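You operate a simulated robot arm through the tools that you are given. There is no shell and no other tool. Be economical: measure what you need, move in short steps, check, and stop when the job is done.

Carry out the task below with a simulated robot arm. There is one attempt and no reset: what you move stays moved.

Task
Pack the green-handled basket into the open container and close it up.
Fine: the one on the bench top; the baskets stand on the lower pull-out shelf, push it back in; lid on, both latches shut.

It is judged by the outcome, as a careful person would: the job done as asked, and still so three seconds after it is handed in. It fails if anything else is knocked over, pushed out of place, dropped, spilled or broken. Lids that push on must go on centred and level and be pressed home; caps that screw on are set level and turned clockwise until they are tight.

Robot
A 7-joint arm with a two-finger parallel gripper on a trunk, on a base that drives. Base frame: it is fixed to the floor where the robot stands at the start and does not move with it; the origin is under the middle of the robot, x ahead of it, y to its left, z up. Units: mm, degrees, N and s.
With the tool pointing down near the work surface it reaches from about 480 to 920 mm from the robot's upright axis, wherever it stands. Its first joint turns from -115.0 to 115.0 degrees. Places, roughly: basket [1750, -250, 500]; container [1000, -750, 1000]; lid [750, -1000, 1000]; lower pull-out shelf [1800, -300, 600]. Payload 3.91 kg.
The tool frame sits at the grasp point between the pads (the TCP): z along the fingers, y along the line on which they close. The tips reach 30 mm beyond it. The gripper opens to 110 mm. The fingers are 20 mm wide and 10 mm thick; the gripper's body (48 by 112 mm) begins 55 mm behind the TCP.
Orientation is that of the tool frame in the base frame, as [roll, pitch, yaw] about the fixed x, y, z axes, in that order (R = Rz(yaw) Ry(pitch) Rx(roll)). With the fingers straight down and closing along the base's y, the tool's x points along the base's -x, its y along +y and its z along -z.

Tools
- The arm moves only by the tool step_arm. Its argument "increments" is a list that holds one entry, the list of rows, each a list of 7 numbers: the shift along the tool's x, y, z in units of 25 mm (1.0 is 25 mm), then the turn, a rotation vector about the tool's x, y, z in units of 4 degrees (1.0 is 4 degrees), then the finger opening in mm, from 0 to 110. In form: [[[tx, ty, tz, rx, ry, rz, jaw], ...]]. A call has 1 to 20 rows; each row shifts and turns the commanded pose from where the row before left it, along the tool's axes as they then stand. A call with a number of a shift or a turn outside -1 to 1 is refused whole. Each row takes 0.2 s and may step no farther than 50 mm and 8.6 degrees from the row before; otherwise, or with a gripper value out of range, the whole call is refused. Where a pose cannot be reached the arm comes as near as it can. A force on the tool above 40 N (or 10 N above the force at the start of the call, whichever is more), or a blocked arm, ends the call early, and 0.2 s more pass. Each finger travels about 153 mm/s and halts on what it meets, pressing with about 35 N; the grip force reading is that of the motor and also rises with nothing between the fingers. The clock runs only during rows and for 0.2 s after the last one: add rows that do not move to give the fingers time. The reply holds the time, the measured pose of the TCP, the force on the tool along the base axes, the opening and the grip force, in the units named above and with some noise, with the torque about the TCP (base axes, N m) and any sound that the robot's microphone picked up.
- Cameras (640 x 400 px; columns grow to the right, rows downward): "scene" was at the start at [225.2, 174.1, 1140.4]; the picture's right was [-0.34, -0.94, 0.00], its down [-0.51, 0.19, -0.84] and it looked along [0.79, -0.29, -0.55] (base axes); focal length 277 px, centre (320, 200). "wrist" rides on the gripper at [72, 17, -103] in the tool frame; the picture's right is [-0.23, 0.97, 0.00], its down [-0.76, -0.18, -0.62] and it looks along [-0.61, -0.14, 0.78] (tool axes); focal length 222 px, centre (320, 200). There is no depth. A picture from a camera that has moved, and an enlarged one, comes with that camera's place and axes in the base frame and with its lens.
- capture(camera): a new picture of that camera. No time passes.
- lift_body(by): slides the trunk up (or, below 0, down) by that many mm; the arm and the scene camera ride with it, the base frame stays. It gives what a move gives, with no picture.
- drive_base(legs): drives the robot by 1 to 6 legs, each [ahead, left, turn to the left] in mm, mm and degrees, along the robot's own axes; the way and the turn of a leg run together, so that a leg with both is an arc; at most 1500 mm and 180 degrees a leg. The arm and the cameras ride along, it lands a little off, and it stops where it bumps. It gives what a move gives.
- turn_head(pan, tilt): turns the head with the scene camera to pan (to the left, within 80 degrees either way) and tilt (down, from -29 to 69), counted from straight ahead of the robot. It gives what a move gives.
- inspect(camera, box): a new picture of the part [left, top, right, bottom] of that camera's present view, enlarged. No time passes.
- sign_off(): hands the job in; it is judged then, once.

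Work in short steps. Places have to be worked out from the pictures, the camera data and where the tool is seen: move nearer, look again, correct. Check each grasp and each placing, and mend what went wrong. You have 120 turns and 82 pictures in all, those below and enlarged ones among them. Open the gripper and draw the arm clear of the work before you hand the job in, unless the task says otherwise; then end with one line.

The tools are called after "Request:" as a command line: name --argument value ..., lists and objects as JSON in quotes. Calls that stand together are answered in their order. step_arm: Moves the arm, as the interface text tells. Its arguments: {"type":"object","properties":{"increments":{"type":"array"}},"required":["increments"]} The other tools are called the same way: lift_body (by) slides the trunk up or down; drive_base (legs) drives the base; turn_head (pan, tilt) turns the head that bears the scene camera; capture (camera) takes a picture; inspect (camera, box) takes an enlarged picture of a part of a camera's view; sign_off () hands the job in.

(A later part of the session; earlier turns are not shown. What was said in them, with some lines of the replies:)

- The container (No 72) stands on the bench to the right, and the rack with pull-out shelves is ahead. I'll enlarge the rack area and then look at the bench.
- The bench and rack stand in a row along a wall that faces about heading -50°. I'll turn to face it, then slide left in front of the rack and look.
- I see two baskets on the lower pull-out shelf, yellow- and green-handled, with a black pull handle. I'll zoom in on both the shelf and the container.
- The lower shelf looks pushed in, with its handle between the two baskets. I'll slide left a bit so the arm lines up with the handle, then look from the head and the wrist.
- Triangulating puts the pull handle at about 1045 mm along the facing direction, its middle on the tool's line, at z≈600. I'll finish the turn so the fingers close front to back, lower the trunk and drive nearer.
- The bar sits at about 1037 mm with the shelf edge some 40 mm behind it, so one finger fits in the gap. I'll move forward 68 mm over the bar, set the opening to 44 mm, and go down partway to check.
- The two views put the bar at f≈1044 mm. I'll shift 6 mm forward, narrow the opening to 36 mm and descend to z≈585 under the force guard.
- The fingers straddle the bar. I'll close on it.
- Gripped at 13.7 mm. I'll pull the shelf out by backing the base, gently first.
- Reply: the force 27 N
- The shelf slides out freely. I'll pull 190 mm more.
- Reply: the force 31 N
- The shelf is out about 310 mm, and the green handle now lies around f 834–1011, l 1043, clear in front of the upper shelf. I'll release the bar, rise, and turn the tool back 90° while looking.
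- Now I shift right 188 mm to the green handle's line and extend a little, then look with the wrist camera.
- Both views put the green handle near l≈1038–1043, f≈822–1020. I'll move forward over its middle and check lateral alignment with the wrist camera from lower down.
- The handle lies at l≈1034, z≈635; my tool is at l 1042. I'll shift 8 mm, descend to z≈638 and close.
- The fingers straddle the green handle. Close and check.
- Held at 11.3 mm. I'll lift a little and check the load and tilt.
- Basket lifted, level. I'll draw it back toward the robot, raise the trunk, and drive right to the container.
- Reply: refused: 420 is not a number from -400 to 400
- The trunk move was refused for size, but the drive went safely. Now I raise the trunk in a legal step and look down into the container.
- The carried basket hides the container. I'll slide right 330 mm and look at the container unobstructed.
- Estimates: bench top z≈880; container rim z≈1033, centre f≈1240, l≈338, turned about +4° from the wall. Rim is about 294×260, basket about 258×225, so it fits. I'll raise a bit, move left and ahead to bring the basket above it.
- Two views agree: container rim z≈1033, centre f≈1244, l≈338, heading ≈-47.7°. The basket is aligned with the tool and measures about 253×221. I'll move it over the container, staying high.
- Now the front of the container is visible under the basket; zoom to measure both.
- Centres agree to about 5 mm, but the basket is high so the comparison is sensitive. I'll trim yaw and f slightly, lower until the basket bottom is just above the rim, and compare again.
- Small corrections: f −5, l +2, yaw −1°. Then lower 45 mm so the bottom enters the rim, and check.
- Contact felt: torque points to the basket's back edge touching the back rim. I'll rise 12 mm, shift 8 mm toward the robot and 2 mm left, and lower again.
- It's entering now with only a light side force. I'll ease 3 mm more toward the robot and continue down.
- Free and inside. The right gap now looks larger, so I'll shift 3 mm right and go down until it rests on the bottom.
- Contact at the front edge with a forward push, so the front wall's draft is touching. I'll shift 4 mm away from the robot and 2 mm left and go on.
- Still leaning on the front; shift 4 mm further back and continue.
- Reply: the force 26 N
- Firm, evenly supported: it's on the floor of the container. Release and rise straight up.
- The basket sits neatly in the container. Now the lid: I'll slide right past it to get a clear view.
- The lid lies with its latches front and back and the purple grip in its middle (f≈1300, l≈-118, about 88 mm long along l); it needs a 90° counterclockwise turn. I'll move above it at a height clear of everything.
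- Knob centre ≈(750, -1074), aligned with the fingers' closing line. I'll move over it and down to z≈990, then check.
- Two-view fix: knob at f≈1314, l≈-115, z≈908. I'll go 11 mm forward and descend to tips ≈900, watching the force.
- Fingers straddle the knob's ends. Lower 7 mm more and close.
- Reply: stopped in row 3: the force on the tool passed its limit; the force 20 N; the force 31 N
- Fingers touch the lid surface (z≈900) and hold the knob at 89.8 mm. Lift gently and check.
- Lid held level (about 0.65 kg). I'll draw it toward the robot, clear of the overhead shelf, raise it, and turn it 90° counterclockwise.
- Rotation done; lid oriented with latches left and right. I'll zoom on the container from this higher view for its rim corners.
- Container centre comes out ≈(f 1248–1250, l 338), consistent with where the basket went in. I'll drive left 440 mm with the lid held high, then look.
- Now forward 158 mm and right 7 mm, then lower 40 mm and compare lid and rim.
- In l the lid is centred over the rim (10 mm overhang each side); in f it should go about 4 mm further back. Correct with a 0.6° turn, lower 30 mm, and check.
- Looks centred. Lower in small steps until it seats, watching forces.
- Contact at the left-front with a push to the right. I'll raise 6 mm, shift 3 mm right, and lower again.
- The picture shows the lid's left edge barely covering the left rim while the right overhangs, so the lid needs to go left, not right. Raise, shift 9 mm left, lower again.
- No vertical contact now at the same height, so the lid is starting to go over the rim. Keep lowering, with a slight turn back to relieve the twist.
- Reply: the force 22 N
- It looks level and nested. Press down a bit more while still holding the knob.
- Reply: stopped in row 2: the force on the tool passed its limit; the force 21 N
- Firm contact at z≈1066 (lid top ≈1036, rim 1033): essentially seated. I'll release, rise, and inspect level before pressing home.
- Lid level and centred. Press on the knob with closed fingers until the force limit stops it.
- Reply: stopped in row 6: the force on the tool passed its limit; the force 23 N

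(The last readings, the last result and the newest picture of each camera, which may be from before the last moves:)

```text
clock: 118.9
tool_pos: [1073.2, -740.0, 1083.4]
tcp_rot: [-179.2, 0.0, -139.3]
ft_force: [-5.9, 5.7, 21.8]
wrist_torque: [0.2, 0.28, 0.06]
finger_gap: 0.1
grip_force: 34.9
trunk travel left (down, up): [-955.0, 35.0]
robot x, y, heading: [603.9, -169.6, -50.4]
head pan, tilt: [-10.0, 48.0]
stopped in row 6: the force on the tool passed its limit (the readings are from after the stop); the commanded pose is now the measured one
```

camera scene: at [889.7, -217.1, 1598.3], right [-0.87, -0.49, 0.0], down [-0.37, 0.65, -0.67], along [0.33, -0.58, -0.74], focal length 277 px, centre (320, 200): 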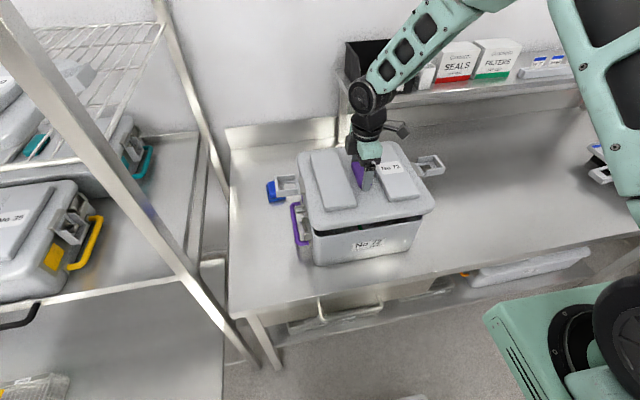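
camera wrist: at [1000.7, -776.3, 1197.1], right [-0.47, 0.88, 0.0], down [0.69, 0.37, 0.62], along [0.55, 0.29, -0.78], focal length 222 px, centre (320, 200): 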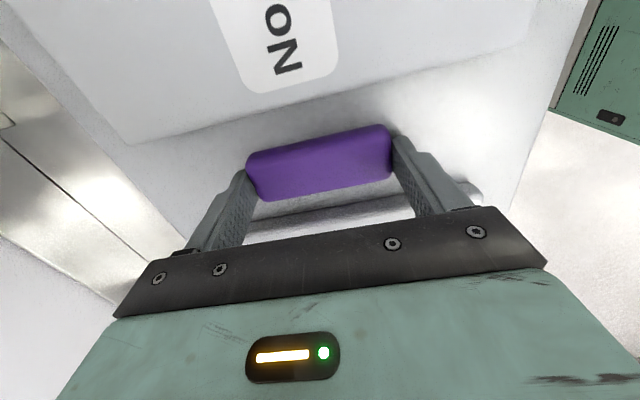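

Pressed home. Next the latches; I'll rise and compare the open left latch with the shut one on the No 35 container.

Request:
step_arm --increments '[[[0, 0, -1, 0, 0, 0, 0], [0, 0, -1, 0, 0, 0, 0], [0, 0, -1, 0, 0, 0, 0], [0, 0, 0, 0, 0, 0, 0]]]'

Request:
inspect --camera "scene" --box '[270, 170, 330, 250]'

Request:
inspect --camera "scene" --box '[20, 150, 120, 300]'

```text
clock: 119.9
tool_pos: [1072.6, -737.8, 1156.2]
tcp_rot: [-179.4, 0.0, -139.3]
ft_force: [1.2, -1.1, -0.1]
wrist_torque: [-0.01, -0.01, 0.02]
finger_gap: 0.1
grip_force: 35.1
trunk travel left (down, up): [-955.0, 35.0]
robot x, y, heading: [603.5, -169.2, -50.4]
head pan, tilt: [-10.0, 48.0]
```

```text
5.00 times, centred on (300, 210) of scene
camera zoom: at [889.3, -216.6, 1598.4], right [-0.87, -0.49, 0.0], down [-0.37, 0.65, -0.67], along [0.33, -0.58, -0.74], focal length 1384 px, centre (420, 150)
```

zoom: 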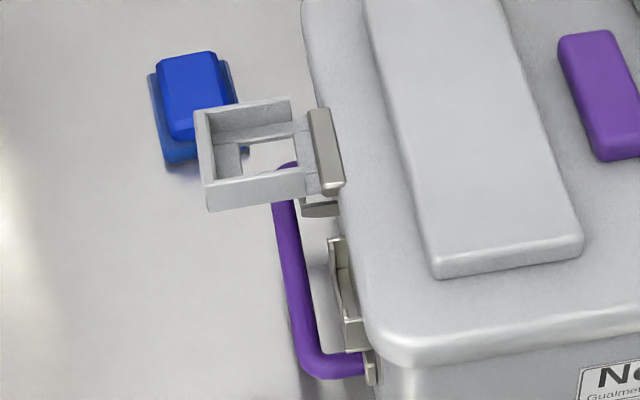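

```text
2.67 times, centred on (70, 225) of scene
camera zoom: at [889.3, -216.6, 1598.4], right [-0.87, -0.49, 0.0], down [-0.37, 0.65, -0.67], along [0.33, -0.58, -0.74], focal length 738 px, centre (987, 133)
```

zoom: 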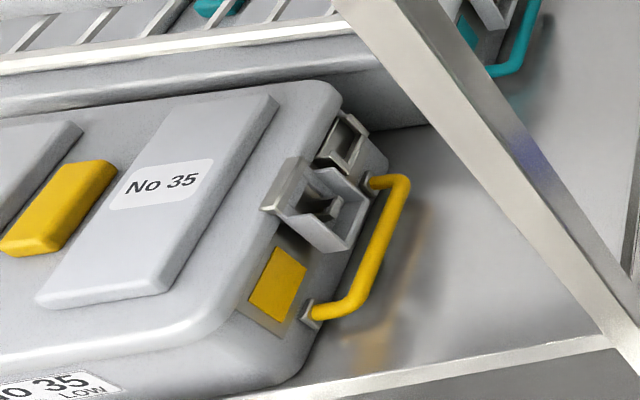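

The latch frames hinge on the lid's end edges and swing down over the catch stubs. Left latch: hinge l≈502, outer end l≈569, f≈1250, z≈1036. I'll bring the fingers (opened 30 mm) above its outer end.

Request:
step_arm --increments '[[[-0.95, 0.02, 0, 0, 0, 0, 30], [-0.95, 0.02, 0, 0, 0, 0, 30], [-0.95, 0.02, 0, 0, 0, 0, 30], [-0.95, 0.02, 0, 0, 0, 0, 30], [-0.95, 0.02, 0, 0, 0, 0, 30], [-0.95, 0.02, 0, 0, 0, 0, 30], [-0.95, 0.02, 0, 0, 0, 0, 30], [-0.95, 0.02, 0, 0, 0, 0, 30], [-0.95, 0, 0, 0, 0, 0, 30], [0, 0, 1, 0, 0, 0, 30], [0, 0, 1, 0, 0, 0, 30], [0, 0, 0.5, 0, 0, 0, 30], [0, 0, 0, 0, 0, 0, 30]]]'

Request:
inspect --camera "scene" --box '[240, 130, 340, 260]'

Request:
capture --camera "wrist"

```text
clock: 122.7
tool_pos: [1233.7, -596.1, 1093.2]
tcp_rot: [-179.5, 0.1, -139.4]
ft_force: [-0.3, -0.3, -0.2]
wrist_torque: [-0.02, -0.02, -0.01]
finger_gap: 29.8
grip_force: 0.0
trunk travel left (down, up): [-955.0, 35.0]
robot x, y, heading: [602.9, -167.0, -50.0]
head pan, tilt: [-10.0, 48.0]
```

```text
3.08 times, centred on (290, 195) of scene
camera zoom: at [889.5, -216.7, 1598.4], right [-0.87, -0.49, 0.0], down [-0.37, 0.65, -0.67], along [0.33, -0.58, -0.74], focal length 851 px, centre (412, 215)
```

zoom: 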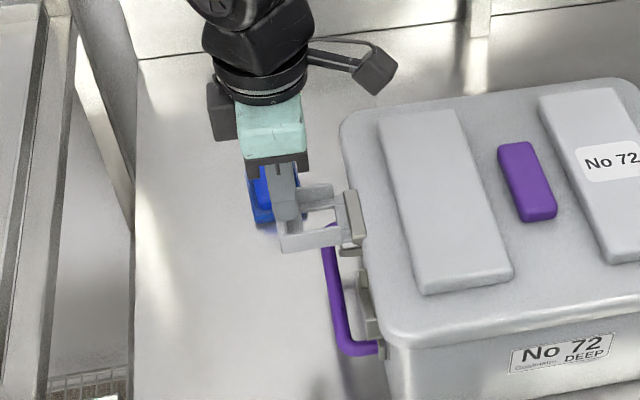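

```text
15 pictures are left
camera wrist: at [1166.9, -630.8, 1197.2], right [-0.46, 0.89, -0.01], down [0.69, 0.37, 0.63], along [0.56, 0.28, -0.78], focal length 222 px, centre (320, 200)
```

wrist: 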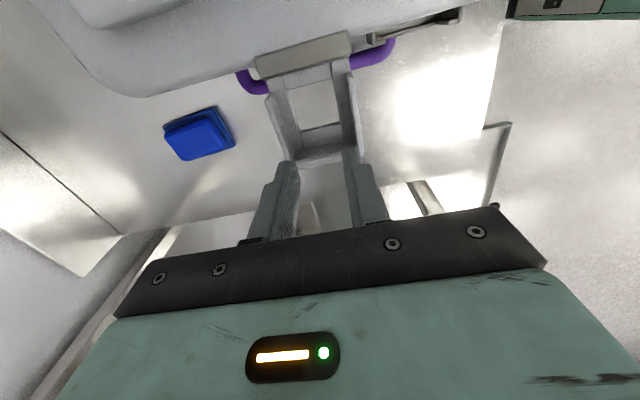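

Fingers are right above the latch's outer bar. I'll push it down along its arc, moving inward as it swings.

Request:
step_arm --increments '[[[0, 0, 0.8, 0, 0, 0, 30], [0.1, 0, 0.6, 0, 0, 0, 30], [0.2, 0, 0.5, 0, 0, 0, 30], [0.3, 0, 0.5, 0, 0, 0, 30], [0, 0, 0, 0, 0, 0, 30]]]'

Request:
inspect --camera "scene" --box '[240, 130, 340, 260]'

```text
clock: 123.9
tool_pos: [1222.6, -608.5, 1033.1]
tcp_rot: [-179.4, 0.0, -139.5]
ft_force: [0.7, -0.4, 0.3]
wrist_torque: [0.01, 0.03, 0.01]
finger_gap: 30.1
grip_force: 0.1
trunk travel left (down, up): [-955.0, 35.0]
robot x, y, heading: [600.9, -170.3, -50.5]
head pan, tilt: [-10.0, 48.0]
```

```text
3.08 times, centred on (290, 195) of scene
camera zoom: at [889.4, -216.7, 1598.4], right [-0.87, -0.49, 0.0], down [-0.37, 0.65, -0.67], along [0.33, -0.58, -0.74], focal length 851 px, centre (412, 215)
```

zoom: 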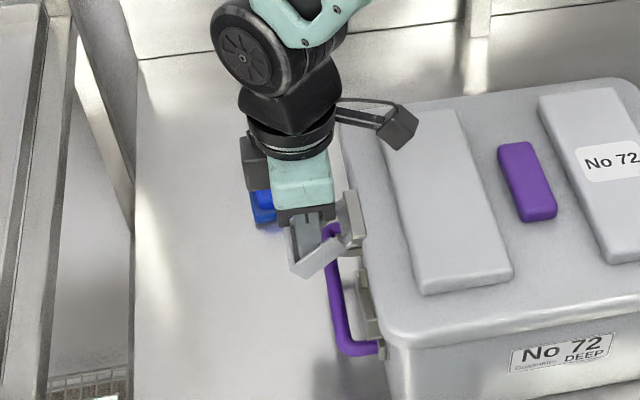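

The latch is swinging down freely (about half-way). Continue inward and slightly down.

Request:
step_arm --increments '[[[0.4, 0, 0.4, 0, 0, 0, 30], [0.4, 0, 0.1, 0, 0, 0, 30], [0.3, 0, 0, 0, 0, 0, 30], [0.2, 0, 0, 0, 0, 0, 30], [0, 0, 0, 0, 0, 0, 30]]]'

Request:
inspect --camera "scene" --box '[240, 130, 340, 260]'

```text
clock: 125.1
tool_pos: [1199.3, -628.4, 1021.2]
tcp_rot: [-179.3, 0.1, -139.2]
ft_force: [4.7, 4.3, 1.0]
wrist_torque: [-0.05, 0.06, 0.1]
finger_gap: 30.0
grip_force: 0.1
trunk travel left (down, up): [-955.0, 35.0]
robot x, y, heading: [602.1, -171.8, -50.1]
head pan, tilt: [-10.0, 48.0]
```

```text
3.08 times, centred on (290, 195) of scene
camera zoom: at [889.7, -216.3, 1598.3], right [-0.87, -0.5, 0.0], down [-0.37, 0.65, -0.67], along [0.33, -0.58, -0.74], focal length 851 px, centre (412, 215)
```

zoom: 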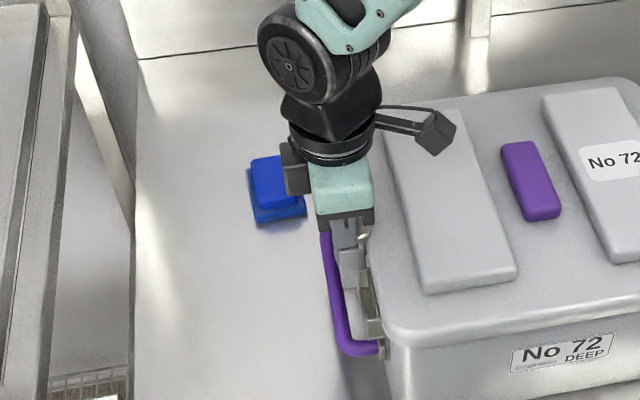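

Nearly vertical with light resistance. Push inward until it snaps or the limit stops.

Request:
step_arm --increments '[[[0.15, 0, 0, 0, 0, 0, 30], [0.15, 0, 0, 0, 0, 0, 30], [0.15, 0, 0, 0, 0, 0, 30], [0.15, 0, 0, 0, 0, 0, 30], [0.15, 0, 0, 0, 0, 0, 30], [0, 0, 0, 0, 0, 0, 30]]]'

```text
clock: 126.5
tool_pos: [1183.1, -641.8, 1022.0]
tcp_rot: [-179.4, 0.1, -139.2]
ft_force: [5.7, 4.5, 2.2]
wrist_torque: [-0.04, 0.05, 0.06]
finger_gap: 30.0
grip_force: 0.1
trunk travel left (down, up): [-955.0, 35.0]
robot x, y, heading: [601.5, -169.9, -50.3]
head pan, tilt: [-10.0, 48.0]
```

Still only ~7 N; continue pushing inward.

Request:
step_arm --increments '[[[0.12, 0, 0, 0, 0, 0, 30], [0.12, 0, 0, 0, 0, 0, 30], [0.12, 0, 0, 0, 0, 0, 30], [0.12, 0, 0, 0, 0, 0, 30], [0, 0, 0, 0, 0, 0, 30]]]'

Request:
inspect --camera "scene" --box '[270, 160, 350, 260]'

```text
clock: 127.7
tool_pos: [1174.0, -649.2, 1021.0]
tcp_rot: [-179.3, 0.1, -139.4]
ft_force: [5.9, 6.1, 0.0]
wrist_torque: [-0.04, 0.06, -0.13]
finger_gap: 29.8
grip_force: 0.1
trunk travel left (down, up): [-955.0, 35.0]
robot x, y, heading: [604.5, -169.0, -50.4]
head pan, tilt: [-10.0, 48.0]
```

```text
4.00 times, centred on (310, 210) of scene
camera zoom: at [889.8, -216.3, 1598.3], right [-0.87, -0.49, 0.0], down [-0.37, 0.65, -0.67], along [0.33, -0.58, -0.74], focal length 1107 px, centre (360, 160)
```

zoom: 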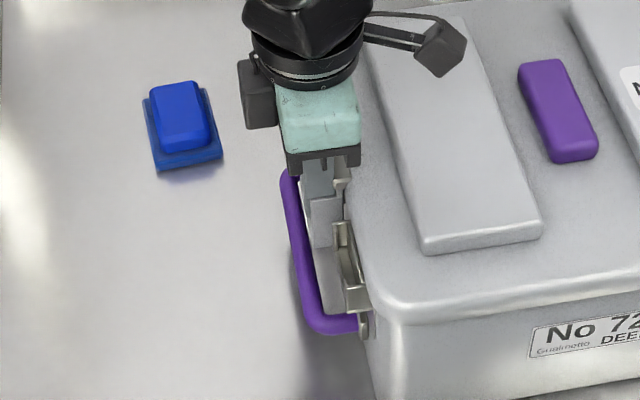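

The container slid about 20 mm right under the push (friction only ~8 N), so I stop pushing. I'll back off outward and see how the latch stands.

Request:
step_arm --increments '[[[-0.8, 0, 0, 0, 0, 0, 30], [-0.8, 0, 0, 0, 0, 0, 30], [-1, 0, 0, 0, 0, 0, 30], [-1, 0, 0, 0, 0, 0, 30], [0, 0, -1, 0, 0, 0, 30], [0, 0, -1, 0, 0, 0, 30], [0, 0, 0, 0, 0, 0, 30]]]'

Request:
inspect --camera "scene" --box '[290, 170, 350, 250]'

```text
clock: 129.3
tool_pos: [1243.4, -591.1, 1071.3]
tcp_rot: [-179.4, 0.0, -139.2]
ft_force: [-0.5, 0.9, 0.5]
wrist_torque: [-0.02, 0.0, 0.01]
finger_gap: 30.3
grip_force: 0.0
trunk travel left (down, up): [-955.0, 35.0]
robot x, y, heading: [599.3, -167.5, -50.2]
head pan, tilt: [-10.0, 48.0]
```

```text
5.00 times, centred on (320, 210) of scene
camera zoom: at [889.4, -216.6, 1598.4], right [-0.87, -0.49, 0.0], down [-0.37, 0.65, -0.67], along [0.33, -0.58, -0.74], focal length 1384 px, centre (320, 150)
```

zoom: 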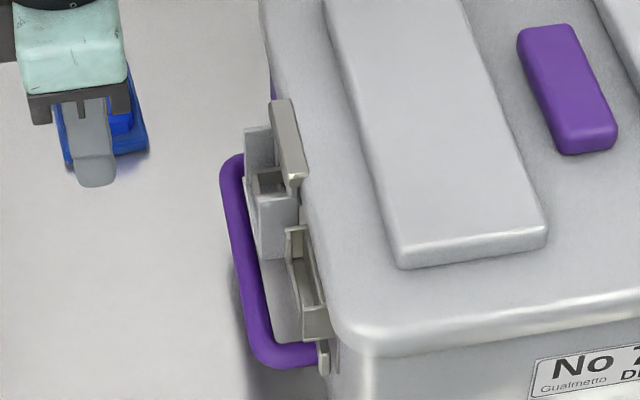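

The left latch hangs nearly vertical over its catch; whether it snapped isn't clear. I'll do the right latch (its push also slides the container back), then verify both. Move over to the right side, high.

Request:
step_arm --increments '[[[0, 0, -1, 0, 0, 0, 20], [0, 0, -1, 0, 0, 0, 20], [0, 0, -1, 0, 0, 0, 20], [1, 0, 0, 0, 0, 0, 20], [1, 0, 0, 0, 0, 0, 20], [1, 0, 0, 0, 0, 0, 20], [1, 0, 0, 0, 0, 0, 20], [1, 0, 0, 0, 0, 0, 20], [1, 0, 0, 0, 0, 0, 20], [1, 0, 0, 0, 0, 0, 20], [1, 0, 0, 0, 0, 0, 20], [1, 0, 0, 0, 0, 0, 20], [1, 0, 0, 0, 0, 0, 20], [1, 0, 0, 0, 0, 0, 20], [1, 0, 0, 0, 0, 0, 20], [1, 0, 0, 0, 0, 0, 20], [1, 0, 0, 0, 0, 0, 20], [1, 0, 0, 0, 0, 0, 20], [0, 0, 0, 0, 0, 0, 20]]]'

Request:
step_arm --increments '[[[1, 0, 0, 0, 0, 0, 20], [1, 0, 0, 0, 0, 0, 20], [1, 0, 0, 0, 0, 0, 20], [0.5, 0, 0, 0, 0, 0, 20], [0, 0, 0, 0, 0, 0, 20]]]'

Request:
turn_head --pan -20 --tilt 48

Request:
inspect --camera "scene" --box '[220, 110, 420, 260]'

```text
clock: 133.3
tool_pos: [956.8, -835.3, 1145.4]
tcp_rot: [-179.4, 0.0, -139.3]
ft_force: [-0.3, -0.5, -0.2]
wrist_torque: [0.01, -0.01, 0.01]
finger_gap: 20.1
grip_force: 0.1
trunk travel left (down, up): [-955.0, 35.0]
robot x, y, heading: [600.7, -169.1, -50.2]
head pan, tilt: [-10.0, 48.0]
```

```text
clock: 134.5
tool_pos: [890.8, -889.5, 1146.4]
tcp_rot: [-179.4, 0.0, -139.3]
ft_force: [0.0, -0.5, 0.1]
wrist_torque: [-0.02, 0.02, 0.01]
finger_gap: 19.9
grip_force: 0.1
trunk travel left (down, up): [-955.0, 35.0]
robot x, y, heading: [600.7, -171.5, -50.1]
head pan, tilt: [-10.0, 48.0]
```

```text
clock: 135.2
tool_pos: [891.0, -889.3, 1147.4]
tcp_rot: [-179.4, 0.0, -139.4]
ft_force: [-0.2, 0.4, 0.1]
wrist_torque: [-0.02, 0.0, 0.01]
finger_gap: 20.0
grip_force: 0.2
trunk travel left (down, up): [-955.0, 35.0]
robot x, y, heading: [602.6, -167.3, -50.3]
head pan, tilt: [-20.0, 48.0]
```

```text
2.67 times, centred on (320, 185) of scene
camera zoom: at [876.9, -222.4, 1598.4], right [-0.94, -0.34, 0.0], down [-0.25, 0.7, -0.67], along [0.23, -0.63, -0.74], focal length 738 px, centre (320, 240)
```

zoom: 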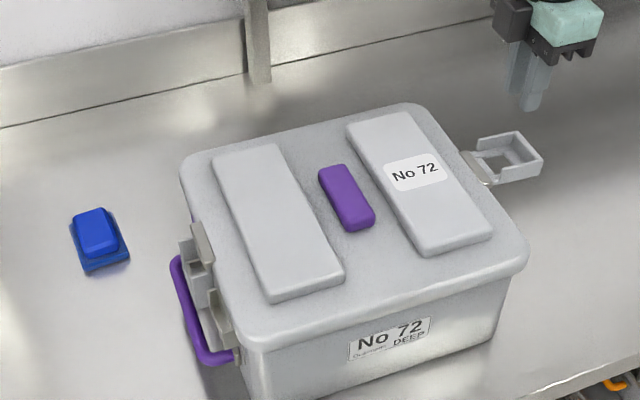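

Container centre is now l≈312; right latch hinge l≈147, outer end l≈77, f≈1255. I'll descend above its outer bar and swing it down along the arc.

Request:
step_arm --increments '[[[1, 0, 0, 0, 0, 0, 20], [0, 0, 1, 0, 0, 0, 20], [0, 0, 1, 0, 0, 0, 20], [0, 0, 0.9, 0, 0, 0, 20], [-0.05, 0, 0.7, 0, 0, 0, 20], [-0.1, 0, 0.6, 0, 0, 0, 20], [-0.2, 0, 0.5, 0, 0, 0, 20], [-0.3, 0, 0.5, 0, 0, 0, 20], [0, 0, 0, 0, 0, 0, 20]]]'

Request:
step_arm --increments '[[[-0.4, 0, 0.4, 0, 0, 0, 20], [-0.4, 0, 0.2, 0, 0, 0, 20], [-0.3, 0, 0, 0, 0, 0, 20], [0, 0, 0, 0, 0, 0, 20]]]'

Request:
inspect --camera "scene" --box '[320, 110, 420, 230]'

```text
clock: 137.2
tool_pos: [884.9, -897.9, 1015.8]
tcp_rot: [-179.4, 0.0, -139.3]
ft_force: [1.1, 0.8, 2.6]
wrist_torque: [0.05, -0.04, -0.07]
finger_gap: 19.8
grip_force: 0.1
trunk travel left (down, up): [-955.0, 35.0]
robot x, y, heading: [603.5, -170.1, -50.2]
head pan, tilt: [-20.0, 48.0]
```

```text
clock: 138.2
tool_pos: [906.0, -880.3, 1002.2]
tcp_rot: [-179.3, 0.0, -139.4]
ft_force: [-8.0, -6.3, 4.9]
wrist_torque: [-0.02, -0.05, 0.1]
finger_gap: 20.2
grip_force: 0.2
trunk travel left (down, up): [-955.0, 35.0]
robot x, y, heading: [602.6, -167.3, -50.5]
head pan, tilt: [-20.0, 48.0]
```

```text
3.33 times, centred on (370, 170) of scene
camera zoom: at [876.2, -222.7, 1598.5], right [-0.94, -0.34, 0.0], down [-0.25, 0.7, -0.67], along [0.23, -0.63, -0.74], focal length 922 px, centre (153, 300)
```

zoom: 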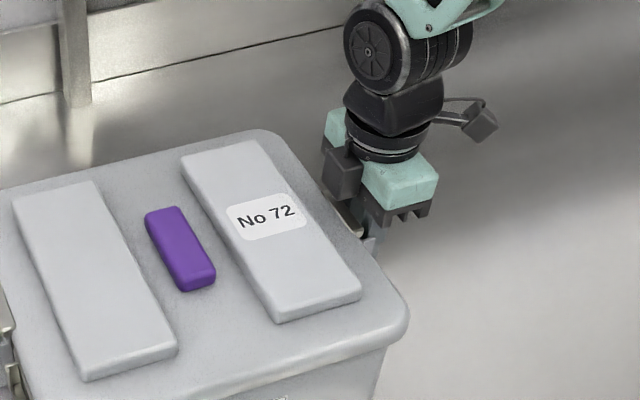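

The latch is near vertical with ~10 N resistance. Push inward with some downward load to add friction, in small steps, listening for a snap.

Request:
step_arm --increments '[[[-0.1, 0, 0.1, 0, 0, 0, 20], [-0.1, 0, 0.1, 0, 0, 0, 20], [-0.1, 0, 0, 0, 0, 0, 20], [-0.1, 0, 0, 0, 0, 0, 20], [0, 0, 0, 0, 0, 0, 20]]]'

```text
clock: 138.8
tool_pos: [905.2, -881.1, 1001.5]
tcp_rot: [-179.1, -0.3, -139.6]
ft_force: [-3.6, 2.5, 16.8]
wrist_torque: [0.49, 0.1, 0.01]
finger_gap: 22.0
grip_force: 1.8
trunk travel left (down, up): [-955.0, 35.0]
robot x, y, heading: [601.7, -167.1, -50.5]
head pan, tilt: [-20.0, 48.0]
stopped in row 2: the force on the tool passed its limit (the readings are from after the stop); the commanded pose is now the measured one
```

Firm support below (latch's bar). Now inward only.

Request:
step_arm --increments '[[[-0.1, 0, 0, 0, 0, 0, 20], [-0.1, 0, 0, 0, 0, 0, 20], [-0.1, 0, 0, 0, 0, 0, 20], [-0.1, 0, 0, 0, 0, 0, 20], [0, 0, 0, 0, 0, 0, 20]]]'

```text
clock: 140.0
tool_pos: [914.4, -876.3, 1001.7]
tcp_rot: [-178.9, -0.3, -139.6]
ft_force: [-12.0, -10.2, 35.7]
wrist_torque: [0.45, 0.01, -0.11]
finger_gap: 19.7
grip_force: 0.0
trunk travel left (down, up): [-955.0, 35.0]
robot x, y, heading: [604.6, -167.4, -50.3]
head pan, tilt: [-20.0, 48.0]
```

Pressing 16 N inward and 36 N down now without a clear slide. I'll withdraw outward and up, then drive right to see this side of the container.

Request:
step_arm --increments '[[[0, 0, -0.2, 0, 0, 0, 20], [0.6, 0, 0, 0, 0, 0, 20], [1, 0, 0, 0, 0, 0, 20], [1, 0, 0, 0, 0, 0, 20], [0, 0, -1, 0, 0, 0, 20], [0, 0, -1, 0, 0, 0, 20], [0, 0, -1, 0, 0, 0, 20], [0, 0, -1, 0, 0, 0, 20], [0, 0, -1, 0, 0, 0, 20], [0, 0, -1, 0, 0, 0, 20], [0, 0, 0, 0, 0, 0, 20]]]'

Request:
drive_base --legs '[[-100, -520, 0]]'

Request:
turn_head --pan 15 --tilt 40

Request:
capture --camera "scene"

```text
clock: 142.4
tool_pos: [862.2, -915.7, 1157.7]
tcp_rot: [-179.2, -0.3, -139.5]
ft_force: [0.0, 0.7, -0.1]
wrist_torque: [0.02, 0.0, 0.01]
finger_gap: 19.8
grip_force: 0.0
trunk travel left (down, up): [-955.0, 35.0]
robot x, y, heading: [605.8, -166.5, -50.0]
head pan, tilt: [-20.0, 48.0]
```

```text
clock: 145.4
tool_pos: [395.2, -1166.3, 1156.6]
tcp_rot: [-179.1, -0.4, -140.0]
ft_force: [0.1, 0.0, 0.4]
wrist_torque: [-0.03, -0.01, -0.04]
finger_gap: 19.9
grip_force: 0.1
trunk travel left (down, up): [-955.0, 35.0]
robot x, y, heading: [144.5, -415.5, -51.1]
head pan, tilt: [-20.0, 48.0]
```

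```text
clock: 146.4
tool_pos: [395.8, -1165.0, 1156.9]
tcp_rot: [-179.1, -0.3, -139.9]
ft_force: [-0.2, -1.0, -0.3]
wrist_torque: [0.01, 0.02, 0.01]
finger_gap: 19.8
grip_force: 0.0
trunk travel left (down, up): [-955.0, 35.0]
robot x, y, heading: [145.8, -416.6, -50.9]
head pan, tilt: [15.0, 40.0]
```

```text
8 pictures are left
camera scene: at [459.7, -447.7, 1609.8], right [-0.59, -0.81, 0.0], down [-0.52, 0.38, -0.77], along [0.62, -0.45, -0.64], focal length 277 px, centre (320, 200)
```

scene: 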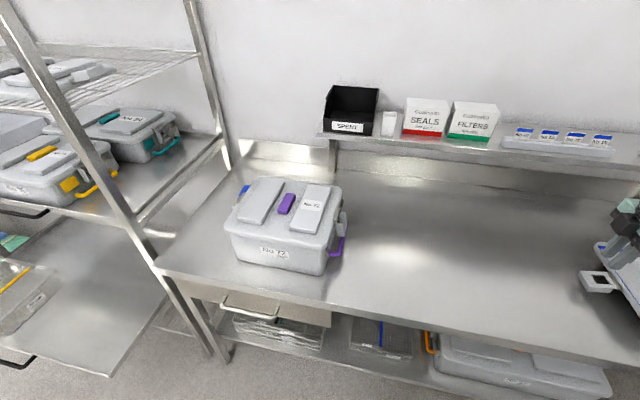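

Request:
inspect --camera "scene" --box '[310, 175, 360, 270]'

```text
4.21 times, centred on (335, 222) of scene
camera zoom: at [459.7, -447.7, 1609.8], right [-0.59, -0.81, 0.0], down [-0.52, 0.38, -0.77], along [0.62, -0.45, -0.64], focal length 1165 px, centre (257, 105)
```

zoom: 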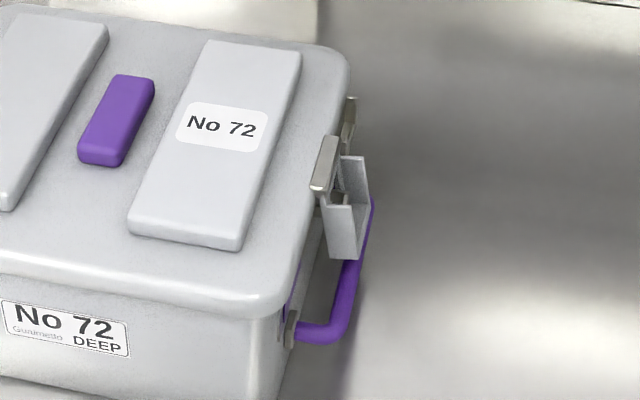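

Request:
inspect --camera "scene" --box '[50, 105, 190, 205]'

```text
4.00 times, centred on (120, 155) of scene
camera zoom: at [459.7, -447.7, 1609.8], right [-0.59, -0.81, 0.0], down [-0.52, 0.38, -0.77], along [0.62, -0.45, -0.64], focal length 1107 px, centre (1120, 380)
```

zoom: 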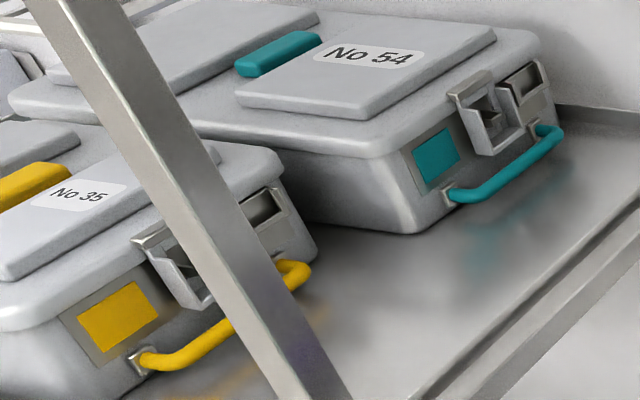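

The right latch hangs close to the wall like the shut ones on No 54, but a few degrees out, and no snap was heard. I'll return beside it and look from outside with the wrist camera.

Request:
drive_base --legs '[[100, 516, 0]]'

Request:
capture --camera "wrist"

```text
clock: 149.5
tool_pos: [868.2, -912.5, 1157.2]
tcp_rot: [-179.3, -0.3, -139.8]
ft_force: [0.6, -0.2, 0.1]
wrist_torque: [-0.01, 0.01, 0.02]
finger_gap: 20.0
grip_force: 0.2
trunk travel left (down, up): [-955.0, 35.0]
robot x, y, heading: [611.0, -163.3, -50.4]
head pan, tilt: [15.0, 40.0]
```

```text
5 pictures are left
camera wrist: at [800.8, -944.8, 1260.8], right [-0.45, 0.89, -0.02], down [0.69, 0.36, 0.62], along [0.56, 0.27, -0.78], focal length 222 px, centre (320, 200)
```

wrist: 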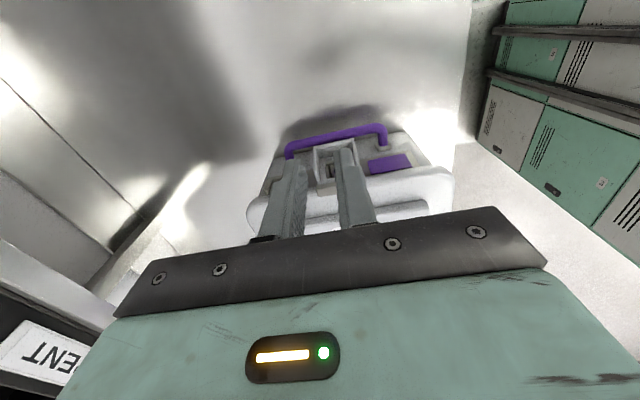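

Seen from outside, the frame hangs straight over the stub with its lower bar ≈ l 136, consistent with vertical. To be sure it's home I'll press it once more, firmly, inward at its lower part.

Request:
step_arm --increments '[[[0, 0, 1, 0, 0, 0, 20], [0, 0, 1, 0, 0, 0, 20], [0, 0, 1, 0, 0, 0, 20], [0, 0, 1, 0, 0, 0, 20], [0, 0, 1, 0, 0, 0, 20], [0, 0, 1, 0, 0, 0, 20], [-0.8, 0, 0, 0, 0, 0, 20], [-0.7, 0, 0, 0, 0, 0, 20], [-0.2, 0, 0, 0, 0, 0, 20], [-0.2, 0, 0, 0, 0, 0, 20], [0, 0, 0, 0, 0, 0, 20]]]'

```text
clock: 151.9
tool_pos: [903.9, -884.4, 1005.4]
tcp_rot: [-179.2, -0.3, -139.7]
ft_force: [-0.5, 0.2, -0.6]
wrist_torque: [0.0, -0.03, 0.0]
finger_gap: 20.1
grip_force: 0.0
trunk travel left (down, up): [-955.0, 35.0]
robot x, y, heading: [610.5, -166.1, -50.8]
head pan, tilt: [15.0, 40.0]
```

Request:
step_arm --increments '[[[-0.2, 0, 0, 0, 0, 0, 20], [-0.2, 0, 0, 0, 0, 0, 20], [-0.15, 0, 0, 0, 0, 0, 20], [0, 0, 0, 0, 0, 0, 20]]]'

```text
clock: 152.9
tool_pos: [914.5, -874.6, 1006.3]
tcp_rot: [-179.3, -0.4, -139.8]
ft_force: [-0.3, -0.2, 0.1]
wrist_torque: [0.02, -0.03, 0.04]
finger_gap: 20.1
grip_force: 0.1
trunk travel left (down, up): [-955.0, 35.0]
robot x, y, heading: [610.1, -163.3, -50.4]
head pan, tilt: [15.0, 40.0]
```

Request:
step_arm --increments '[[[-0.2, 0, 0, 0, 0, 0, 20], [-0.2, 0, 0, 0, 0, 0, 20], [0, 0, 0, 0, 0, 0, 20]]]'

```text
clock: 153.7
tool_pos: [922.0, -870.1, 1005.4]
tcp_rot: [-179.1, -0.2, -139.9]
ft_force: [-6.8, -5.5, 1.3]
wrist_torque: [0.05, 0.12, 0.09]
finger_gap: 20.2
grip_force: 0.2
trunk travel left (down, up): [-955.0, 35.0]
robot x, y, heading: [611.2, -162.7, -50.5]
head pan, tilt: [15.0, 40.0]
```

Contact at l≈157, right under the lid edge: the frame is vertical. Add down load and then a firm inward push.

Request:
step_arm --increments '[[[0, 0, 0.1, 0, 0, 0, 20], [0, 0, 0.1, 0, 0, 0, 20], [0, 0, 0.06, 0, 0, 0, 20], [0, 0, 0, 0, 0, 0, 20]]]'

Request:
step_arm --increments '[[[-0.15, 0, 0, 0, 0, 0, 20], [-0.15, 0, 0, 0, 0, 0, 20], [-0.1, 0, 0, 0, 0, 0, 20], [0, 0, 0, 0, 0, 0, 20]]]'

```text
clock: 154.4
tool_pos: [922.6, -869.0, 1004.3]
tcp_rot: [-178.9, -0.4, -139.8]
ft_force: [-5.0, 4.8, 20.6]
wrist_torque: [0.5, 0.17, 0.0]
finger_gap: 22.8
grip_force: 2.5
trunk travel left (down, up): [-955.0, 35.0]
robot x, y, heading: [612.2, -166.1, -50.8]
head pan, tilt: [15.0, 40.0]
stopped in row 3: the force on the tool passed its limit (the readings are from after the stop); the commanded pose is now the measured one
```

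```text
clock: 155.4
tool_pos: [930.8, -864.3, 1004.4]
tcp_rot: [-178.8, -0.4, -139.8]
ft_force: [-13.3, -12.3, 29.2]
wrist_torque: [0.42, 0.12, 0.14]
finger_gap: 19.6
grip_force: 0.0
trunk travel left (down, up): [-955.0, 35.0]
robot x, y, heading: [611.5, -164.5, -50.6]
head pan, tilt: [15.0, 40.0]
```

Force rose to 18 N with only the container sliding: the right latch is against its stop. Withdraw, go over to the left side, and give that latch the same firm push.

Request:
step_arm --increments '[[[0, 0, -0.2, 0, 0, 0, 20], [0.6, 0, 0, 0, 0, 0, 20], [1, 0, 0, 0, 0, 0, 20], [1, 0, 0, 0, 0, 0, 20], [0, 0, -1, 0, 0, 0, 20], [0, 0, -1, 0, 0, 0, 20], [0, 0, -1, 0, 0, 0, 20], [0, 0, -1, 0, 0, 0, 20], [0, 0, -1, 0, 0, 0, 20], [0, 0, -1, 0, 0, 0, 20], [0, 0, 0, 0, 0, 0, 20]]]'

Request:
step_arm --increments '[[[-1, 0, 0, 0, 0, 0, 20], [-1, 0, 0, 0, 0, 0, 20], [-1, 0, 0, 0, 0, 0, 20], [-1, 0, 0, 0, 0, 0, 20], [-1, 0, 0, 0, 0, 0, 20], [-1, 0, 0, 0, 0, 0, 20], [-1, 0, 0, 0, 0, 0, 20], [-1, 0, 0, 0, 0, 0, 20], [-1, 0, 0, 0, 0, 0, 20], [-1, 0, 0, 0, 0, 0, 20], [-1, 0, 0, 0, 0, 0, 20], [-1, 0, 0, 0, 0, 0, 20], [-1, 0, 0, 0, 0, 0, 20], [-1, 0, 0, 0, 0, 0, 20], [-1, 0, 0, 0, 0, 0, 20], [-1, 0, 0, 0, 0, 0, 20], [-1, 0, 0, 0, 0, 0, 20], [-1, 0, 0, 0, 0, 0, 20], [-1, 0, 0, 0, 0, 0, 20], [0, 0, 0, 0, 0, 0, 20]]]'

Request:
turn_head --pan -10 --tilt 48

Request:
inspect --camera "scene" --box '[260, 130, 420, 260]'

```text
clock: 157.8
tool_pos: [879.3, -903.6, 1157.0]
tcp_rot: [-179.1, -0.4, -139.9]
ft_force: [-0.4, 0.0, -0.9]
wrist_torque: [-0.01, 0.0, 0.01]
finger_gap: 19.9
grip_force: 0.1
trunk travel left (down, up): [-955.0, 35.0]
robot x, y, heading: [613.5, -162.7, -50.6]
head pan, tilt: [15.0, 40.0]
```

```text
clock: 162.0
tool_pos: [1242.2, -595.4, 1153.5]
tcp_rot: [-178.9, -0.4, -139.9]
ft_force: [0.6, 0.5, 0.5]
wrist_torque: [-0.03, 0.02, 0.0]
finger_gap: 20.0
grip_force: 0.1
trunk travel left (down, up): [-955.0, 35.0]
robot x, y, heading: [610.0, -164.7, -50.6]
head pan, tilt: [15.0, 40.0]
```

```text
clock: 162.9
tool_pos: [1242.7, -595.7, 1154.7]
tcp_rot: [-178.9, -0.4, -139.8]
ft_force: [-0.1, -0.2, -0.8]
wrist_torque: [-0.01, -0.01, 0.0]
finger_gap: 19.8
grip_force: 0.1
trunk travel left (down, up): [-955.0, 35.0]
robot x, y, heading: [610.5, -162.9, -50.8]
head pan, tilt: [-10.0, 48.0]
```

```text
3.08 times, centred on (340, 195) of scene
camera zoom: at [898.5, -213.0, 1598.4], right [-0.87, -0.49, 0.0], down [-0.36, 0.65, -0.67], along [0.33, -0.58, -0.74], focal length 851 px, centre (258, 215)
```

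zoom: 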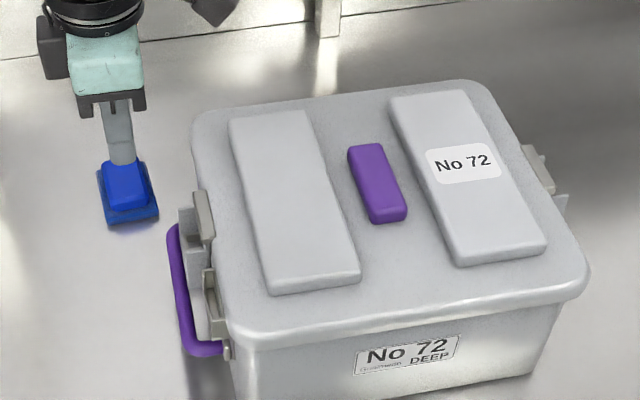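

Both latches hang down and the container is back near its original spot. Now the firm push on the left latch.

Request:
step_arm --increments '[[[0, 0.24, 0, 0, 0, 0, 20], [0, 0, 1, 0, 0, 0, 20], [0, 0, 1, 0, 0, 0, 20], [0, 0, 1, 0, 0, 0, 20], [0, 0, 1, 0, 0, 0, 20], [0, 0, 1, 0, 0, 0, 20], [0, 0, 0.9, 0, 0, 0, 20], [0.8, 0, 0, 0, 0, 0, 20], [0.6, 0, 0, 0, 0, 0, 20], [0.3, 0, 0, 0, 0, 0, 20], [0.2, 0, 0, 0, 0, 0, 20], [0, 0, 0, 0, 0, 0, 20]]]'

```text
clock: 165.5
tool_pos: [1206.2, -624.6, 1006.7]
tcp_rot: [-178.9, -0.4, -139.9]
ft_force: [8.9, 7.6, 3.3]
wrist_torque: [0.07, -0.11, -0.02]
finger_gap: 20.5
grip_force: 0.4
trunk travel left (down, up): [-955.0, 35.0]
robot x, y, heading: [611.7, -166.5, -50.5]
head pan, tilt: [-10.0, 48.0]
```

Contact at the same place relative to the lid as on the right. Add down load, then push inward.

Request:
step_arm --increments '[[[0, 0, 0.1, 0, 0, 0, 20], [0, 0, 0.1, 0, 0, 0, 20], [0, 0, 0.1, 0, 0, 0, 20], [0, 0, 0, 0, 0, 0, 20]]]'

Request:
step_arm --increments '[[[0.12, 0, 0, 0, 0, 0, 20], [0.12, 0, 0, 0, 0, 0, 20], [0.1, 0, 0, 0, 0, 0, 20], [0, 0, 0, 0, 0, 0, 20]]]'

```text
clock: 166.5
tool_pos: [1205.2, -627.1, 1000.9]
tcp_rot: [-178.8, -0.4, -139.8]
ft_force: [4.5, 8.1, 25.3]
wrist_torque: [0.22, 0.5, 0.1]
finger_gap: 20.2
grip_force: 0.2
trunk travel left (down, up): [-955.0, 35.0]
robot x, y, heading: [612.5, -161.9, -50.8]
head pan, tilt: [-10.0, 48.0]
```

```text
clock: 167.5
tool_pos: [1198.3, -629.8, 1001.7]
tcp_rot: [-178.8, -0.3, -139.8]
ft_force: [13.8, 10.9, 32.9]
wrist_torque: [0.16, 0.47, 0.08]
finger_gap: 20.1
grip_force: 0.0
trunk travel left (down, up): [-955.0, 35.0]
robot x, y, heading: [610.7, -165.6, -50.7]
head pan, tilt: [-10.0, 48.0]
```

Both latches have taken 18 N against their stops. I'll withdraw, back off, and go to the rack to push the shelf in.

Request:
step_arm --increments '[[[0, 0, -0.2, 0, 0, 0, 20], [-0.6, 0, 0, 0, 0, 0, 20], [-1, 0, 0, 0, 0, 0, 20], [-1, 0, 0, 0, 0, 0, 20], [0, 0, -1, 0, 0, 0, 0], [0, 0, -1, 0, 0, 0, 0], [0, 0, -1, 0, 0, 0, 0], [0, 0, -1, 0, 0, 0, 0], [0, 0, -1, 0, 0, 0, 0], [0, 0, -1, 0, 0, 0, 0], [0, 1, 0, 0, 0, 0, 0], [0, 1, 0, 0, 0, 0, 0], [0, 1, 0, 0, 0, 0, 0], [0, 1, 0, 0, 0, 0, 0], [0, 1, 0, 0, 0, 0, 0], [0, 1, 0, 0, 0, 0, 0], [0, 1, 0, 0, 0, 0, 0], [0, 1, 0, 0, 0, 0, 0], [0, 1, 0, 0, 0, 0, 0], [0, 0, 0, 0, 0, 0, 0]]]'

Request:
drive_base --legs '[[-380, 0, 0], [0, 640, 0]]'

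Request:
lift_body --by -400

Request:
lift_body --by -100

Request:
turn_head --pan -15 --tilt 30

Request:
capture --camera "scene"

```text
clock: 171.7
tool_pos: [1101.3, -414.5, 1151.9]
tcp_rot: [-179.0, -0.4, -139.9]
ft_force: [-0.4, 0.3, -0.9]
wrist_torque: [0.0, -0.05, -0.03]
finger_gap: 0.1
grip_force: 35.1
trunk travel left (down, up): [-955.0, 35.0]
robot x, y, heading: [610.8, -165.4, -50.8]
head pan, tilt: [-10.0, 48.0]
```

```text
clock: 177.3
tool_pos: [1349.9, 282.1, 1151.7]
tcp_rot: [-178.9, -0.4, -140.3]
ft_force: [-0.6, -1.1, 0.8]
wrist_torque: [-0.01, 0.01, 0.03]
finger_gap: 0.0
grip_force: 35.2
trunk travel left (down, up): [-955.0, 35.0]
robot x, y, heading: [864.8, 533.4, -51.0]
head pan, tilt: [-10.0, 48.0]
```

```text
clock: 181.2
tool_pos: [1349.6, 282.2, 751.6]
tcp_rot: [-178.8, -0.4, -140.3]
ft_force: [0.2, 0.1, 0.2]
wrist_torque: [0.01, -0.01, -0.01]
finger_gap: 0.0
grip_force: 35.0
trunk travel left (down, up): [-555.0, 435.0]
robot x, y, heading: [864.5, 536.2, -51.3]
head pan, tilt: [-10.0, 48.0]
```

```text
clock: 182.5
tool_pos: [1350.0, 282.7, 651.7]
tcp_rot: [-178.9, -0.4, -140.3]
ft_force: [0.2, -0.2, 0.2]
wrist_torque: [-0.04, -0.04, -0.01]
finger_gap: 0.0
grip_force: 35.3
trunk travel left (down, up): [-455.0, 535.0]
robot x, y, heading: [863.7, 539.4, -51.0]
head pan, tilt: [-10.0, 48.0]
```

```text
clock: 183.3
tool_pos: [1350.0, 281.6, 651.5]
tcp_rot: [-179.0, -0.5, -140.2]
ft_force: [-0.3, 0.4, -0.5]
wrist_torque: [-0.01, 0.02, -0.02]
finger_gap: 0.1
grip_force: 35.0
trunk travel left (down, up): [-455.0, 535.0]
robot x, y, heading: [863.3, 537.9, -51.1]
head pan, tilt: [-15.0, 30.0]
```

```text
3 pictures are left
camera scene: at [1148.6, 472.0, 1125.1], right [-0.91, -0.41, 0.0], down [-0.2, 0.46, -0.87], along [0.35, -0.79, -0.5], focal length 277 px, centre (320, 200)
```

scene: 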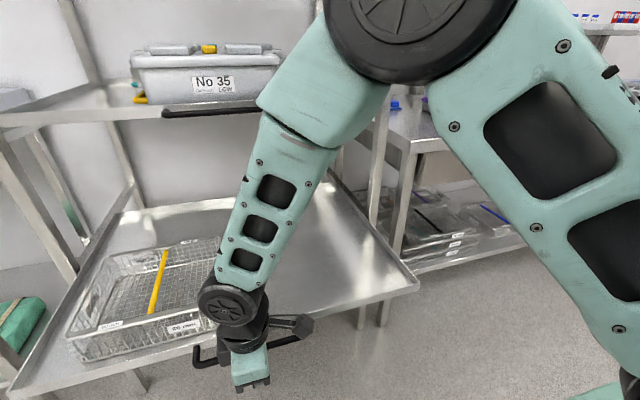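

The tool stands in front of the handle at l≈1215, f≈652. Lower the closed fingers to bar height and push the shelf in by driving ahead.

Request:
step_arm --increments '[[[0, 0, 0.9, 0, 0, 0, 0], [0, 0, 0.8, 0, 0, 0, 0], [0, 0, 0.75, 0, 0, 0, 0], [0, 0, 0, 0, 0, 0, 0]]]'

Request:
drive_base --legs '[[100, 0, 1]]'

```text
clock: 184.3
tool_pos: [1351.7, 280.7, 590.5]
tcp_rot: [-178.9, -0.4, -140.3]
ft_force: [0.8, -0.3, 0.4]
wrist_torque: [0.02, -0.02, -0.03]
finger_gap: 0.0
grip_force: 34.8
trunk travel left (down, up): [-455.0, 535.0]
robot x, y, heading: [866.0, 536.9, -50.9]
head pan, tilt: [-15.0, 30.0]
```

```text
clock: 185.4
tool_pos: [1417.7, 212.0, 589.4]
tcp_rot: [-178.8, -0.4, -139.4]
ft_force: [0.8, 0.6, -0.2]
wrist_torque: [-0.01, 0.0, -0.02]
finger_gap: 0.0
grip_force: 35.0
trunk travel left (down, up): [-455.0, 535.0]
robot x, y, heading: [926.8, 457.4, -50.2]
head pan, tilt: [-15.0, 30.0]
```

The bar should be in contact with very little rolling resistance. Continue most of the way, then check.

Request:
drive_base --legs '[[245, 0, 0]]'

Request:
capture --camera "scene"

```text
clock: 187.2
tool_pos: [1577.9, 22.7, 590.6]
tcp_rot: [-178.9, -0.5, -139.2]
ft_force: [0.0, 0.2, -0.5]
wrist_torque: [-0.02, 0.02, 0.01]
finger_gap: 0.1
grip_force: 35.3
trunk travel left (down, up): [-455.0, 535.0]
robot x, y, heading: [1084.6, 271.0, -49.9]
head pan, tilt: [-15.0, 30.0]
```

```text
2 pictures are left
camera scene: at [1371.7, 210.3, 1125.2], right [-0.91, -0.42, 0.0], down [-0.21, 0.45, -0.87], along [0.37, -0.79, -0.5], focal length 277 px, centre (320, 200)
```

scene: 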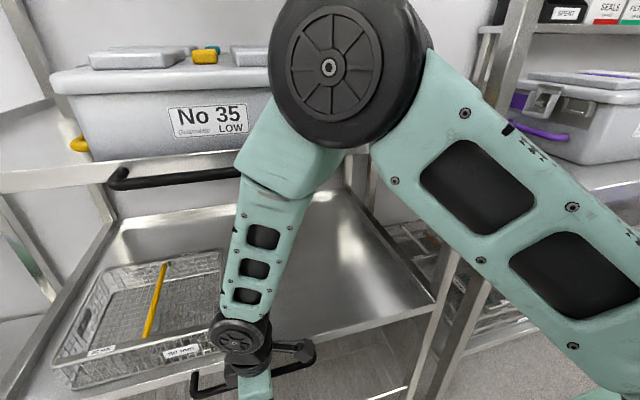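

The shelf is nearly in (about 28 mm left). The elbow is close to the upper shelf here, so I'll back the base 150 mm and finish the push with the arm extended, force-guarded.

Request:
drive_base --legs '[[-150, 0, 0]]'

Request:
step_arm --increments '[[[0, -1, 0, 0, 0, 0, 0], [0, -1, 0, 0, 0, 0, 0], [0, -1, 0, 0, 0, 0, 0], [0, -1, 0, 0, 0, 0, 0], [0, -1, 0, 0, 0, 0, 0], [0, -0.6, 0, 0, 0, 0, 0], [0, -0.4, 0, 0, 0, 0, 0], [0, -0.4, 0, 0, 0, 0, 0], [0, -0.3, 0, 0, 0, 0, 0], [0, -0.2, 0, 0, 0, 0, 0], [0, -0.2, 0, 0, 0, 0, 0], [0, 0, 0, 0, 0, 0, 0]]]'

```text
clock: 188.6
tool_pos: [1482.4, 136.1, 590.6]
tcp_rot: [-178.9, -0.4, -139.4]
ft_force: [-0.9, 0.7, -1.1]
wrist_torque: [-0.02, 0.0, 0.02]
finger_gap: 0.0
grip_force: 34.9
trunk travel left (down, up): [-455.0, 535.0]
robot x, y, heading: [991.2, 382.7, -49.9]
head pan, tilt: [-15.0, 30.0]
```

```text
clock: 191.2
tool_pos: [1597.5, 1.9, 593.6]
tcp_rot: [-178.9, -0.4, -139.3]
ft_force: [-2.8, 2.6, 3.6]
wrist_torque: [0.02, -0.02, 0.05]
finger_gap: 0.1
grip_force: 35.2
trunk travel left (down, up): [-455.0, 535.0]
robot x, y, heading: [991.4, 382.3, -49.9]
head pan, tilt: [-15.0, 30.0]
```

At f≈1026 a 4 N resistance appears. Press on to the end stop.

Request:
step_arm --increments '[[[0, -0.2, 0, 0, 0, 0, 0], [0, -0.2, 0, 0, 0, 0, 0], [0, -0.15, 0, 0, 0, 0, 0], [0, 0, 0, 0, 0, 0, 0]]]'

```text
clock: 191.7
tool_pos: [1597.8, 1.3, 594.0]
tcp_rot: [-179.6, -0.8, -139.2]
ft_force: [-11.8, 4.4, 16.6]
wrist_torque: [-0.09, -0.27, 0.07]
finger_gap: 0.0
grip_force: 34.7
trunk travel left (down, up): [-455.0, 535.0]
robot x, y, heading: [989.1, 389.7, -50.2]
head pan, tilt: [-15.0, 30.0]
stopped in row 2: the force on the tool passed its limit (the readings are from after the stop); the commanded pose is now the measured one
```

End stop reached, with the bar back at its starting line. Draw the arm back clear and raise, then view the whole scene.

Request:
step_arm --increments '[[[0, 0.3, 0, 0, 0, 0, 0], [0, 1, 0, 0, 0, 0, 0], [0, 1, 0, 0, 0, 0, 0], [0, 1, 0, 0, 0, 0, 0], [0, 1, 0, 0, 0, 0, 0], [0, 0, 0, 0, 0, 0, 60]]]'

Request:
drive_base --legs '[[-350, 0, 0]]'

Request:
lift_body --by 300

Request:
turn_head --pan -38 --tilt 30

Request:
capture --camera "scene"

```text
clock: 193.1
tool_pos: [1528.2, 81.3, 591.4]
tcp_rot: [-179.6, -0.7, -139.3]
ft_force: [0.0, 0.6, 0.9]
wrist_torque: [-0.01, 0.0, 0.0]
finger_gap: 60.1
grip_force: 0.0
trunk travel left (down, up): [-455.0, 535.0]
robot x, y, heading: [987.3, 385.6, -49.9]
head pan, tilt: [-15.0, 30.0]
```

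```text
clock: 195.4
tool_pos: [1303.5, 351.2, 591.5]
tcp_rot: [-179.5, -0.7, -139.2]
ft_force: [0.3, -0.1, 0.4]
wrist_torque: [0.03, 0.03, 0.0]
finger_gap: 60.0
grip_force: 0.0
trunk travel left (down, up): [-455.0, 535.0]
robot x, y, heading: [767.0, 655.0, -50.2]
head pan, tilt: [-15.0, 30.0]
```

```text
clock: 198.4
tool_pos: [1301.9, 352.4, 891.0]
tcp_rot: [-179.6, -0.7, -139.3]
ft_force: [0.2, -0.2, -0.1]
wrist_torque: [0.02, -0.01, 0.01]
finger_gap: 59.9
grip_force: 0.0
trunk travel left (down, up): [-755.0, 235.0]
robot x, y, heading: [767.9, 659.7, -50.6]
head pan, tilt: [-15.0, 30.0]
```

```text
clock: 199.3
tool_pos: [1302.7, 351.7, 890.5]
tcp_rot: [-179.6, -0.7, -139.3]
ft_force: [-0.3, -1.3, 0.1]
wrist_torque: [-0.03, 0.0, 0.0]
finger_gap: 59.9
grip_force: 0.1
trunk travel left (down, up): [-755.0, 235.0]
robot x, y, heading: [764.1, 654.4, -50.1]
head pan, tilt: [-38.0, 30.0]
```

```text
1 pictures are left
camera scene: at [1014.5, 586.5, 1425.2], right [-1.0, -0.03, 0.0], down [-0.02, 0.5, -0.87], along [0.03, -0.87, -0.5], focal length 277 px, centre (320, 200)
```

scene: 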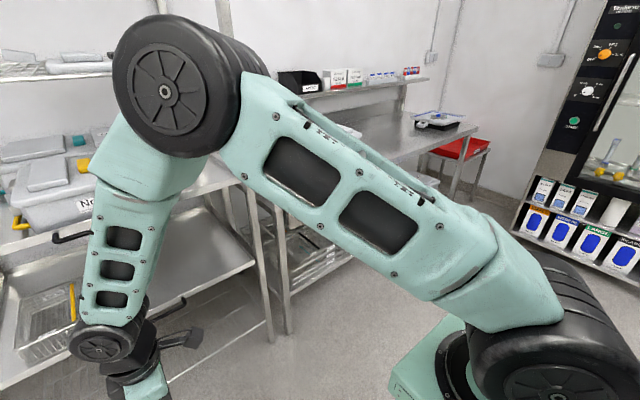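

The shelf is back at its end stop, the yellow basket still stands on it, and the arm is clear with the gripper open. The lid is on level, and both latches hang over their stubs and took 18 N against their stops. I'm handing in.

Request:
sign_off

```text
The job is handed in.
```

I packed the green-handled basket into container No 72, put the lid on level and pressed it home, closed both latches and pushed the lower shelf back to its end stop. I heard no latch click. I judged the latches shut because both frames hang vertical and each held about 18 N against its stop. The container slid up to about 35 mm sideways on the bench while I pushed the latches, and ended back near where it started.
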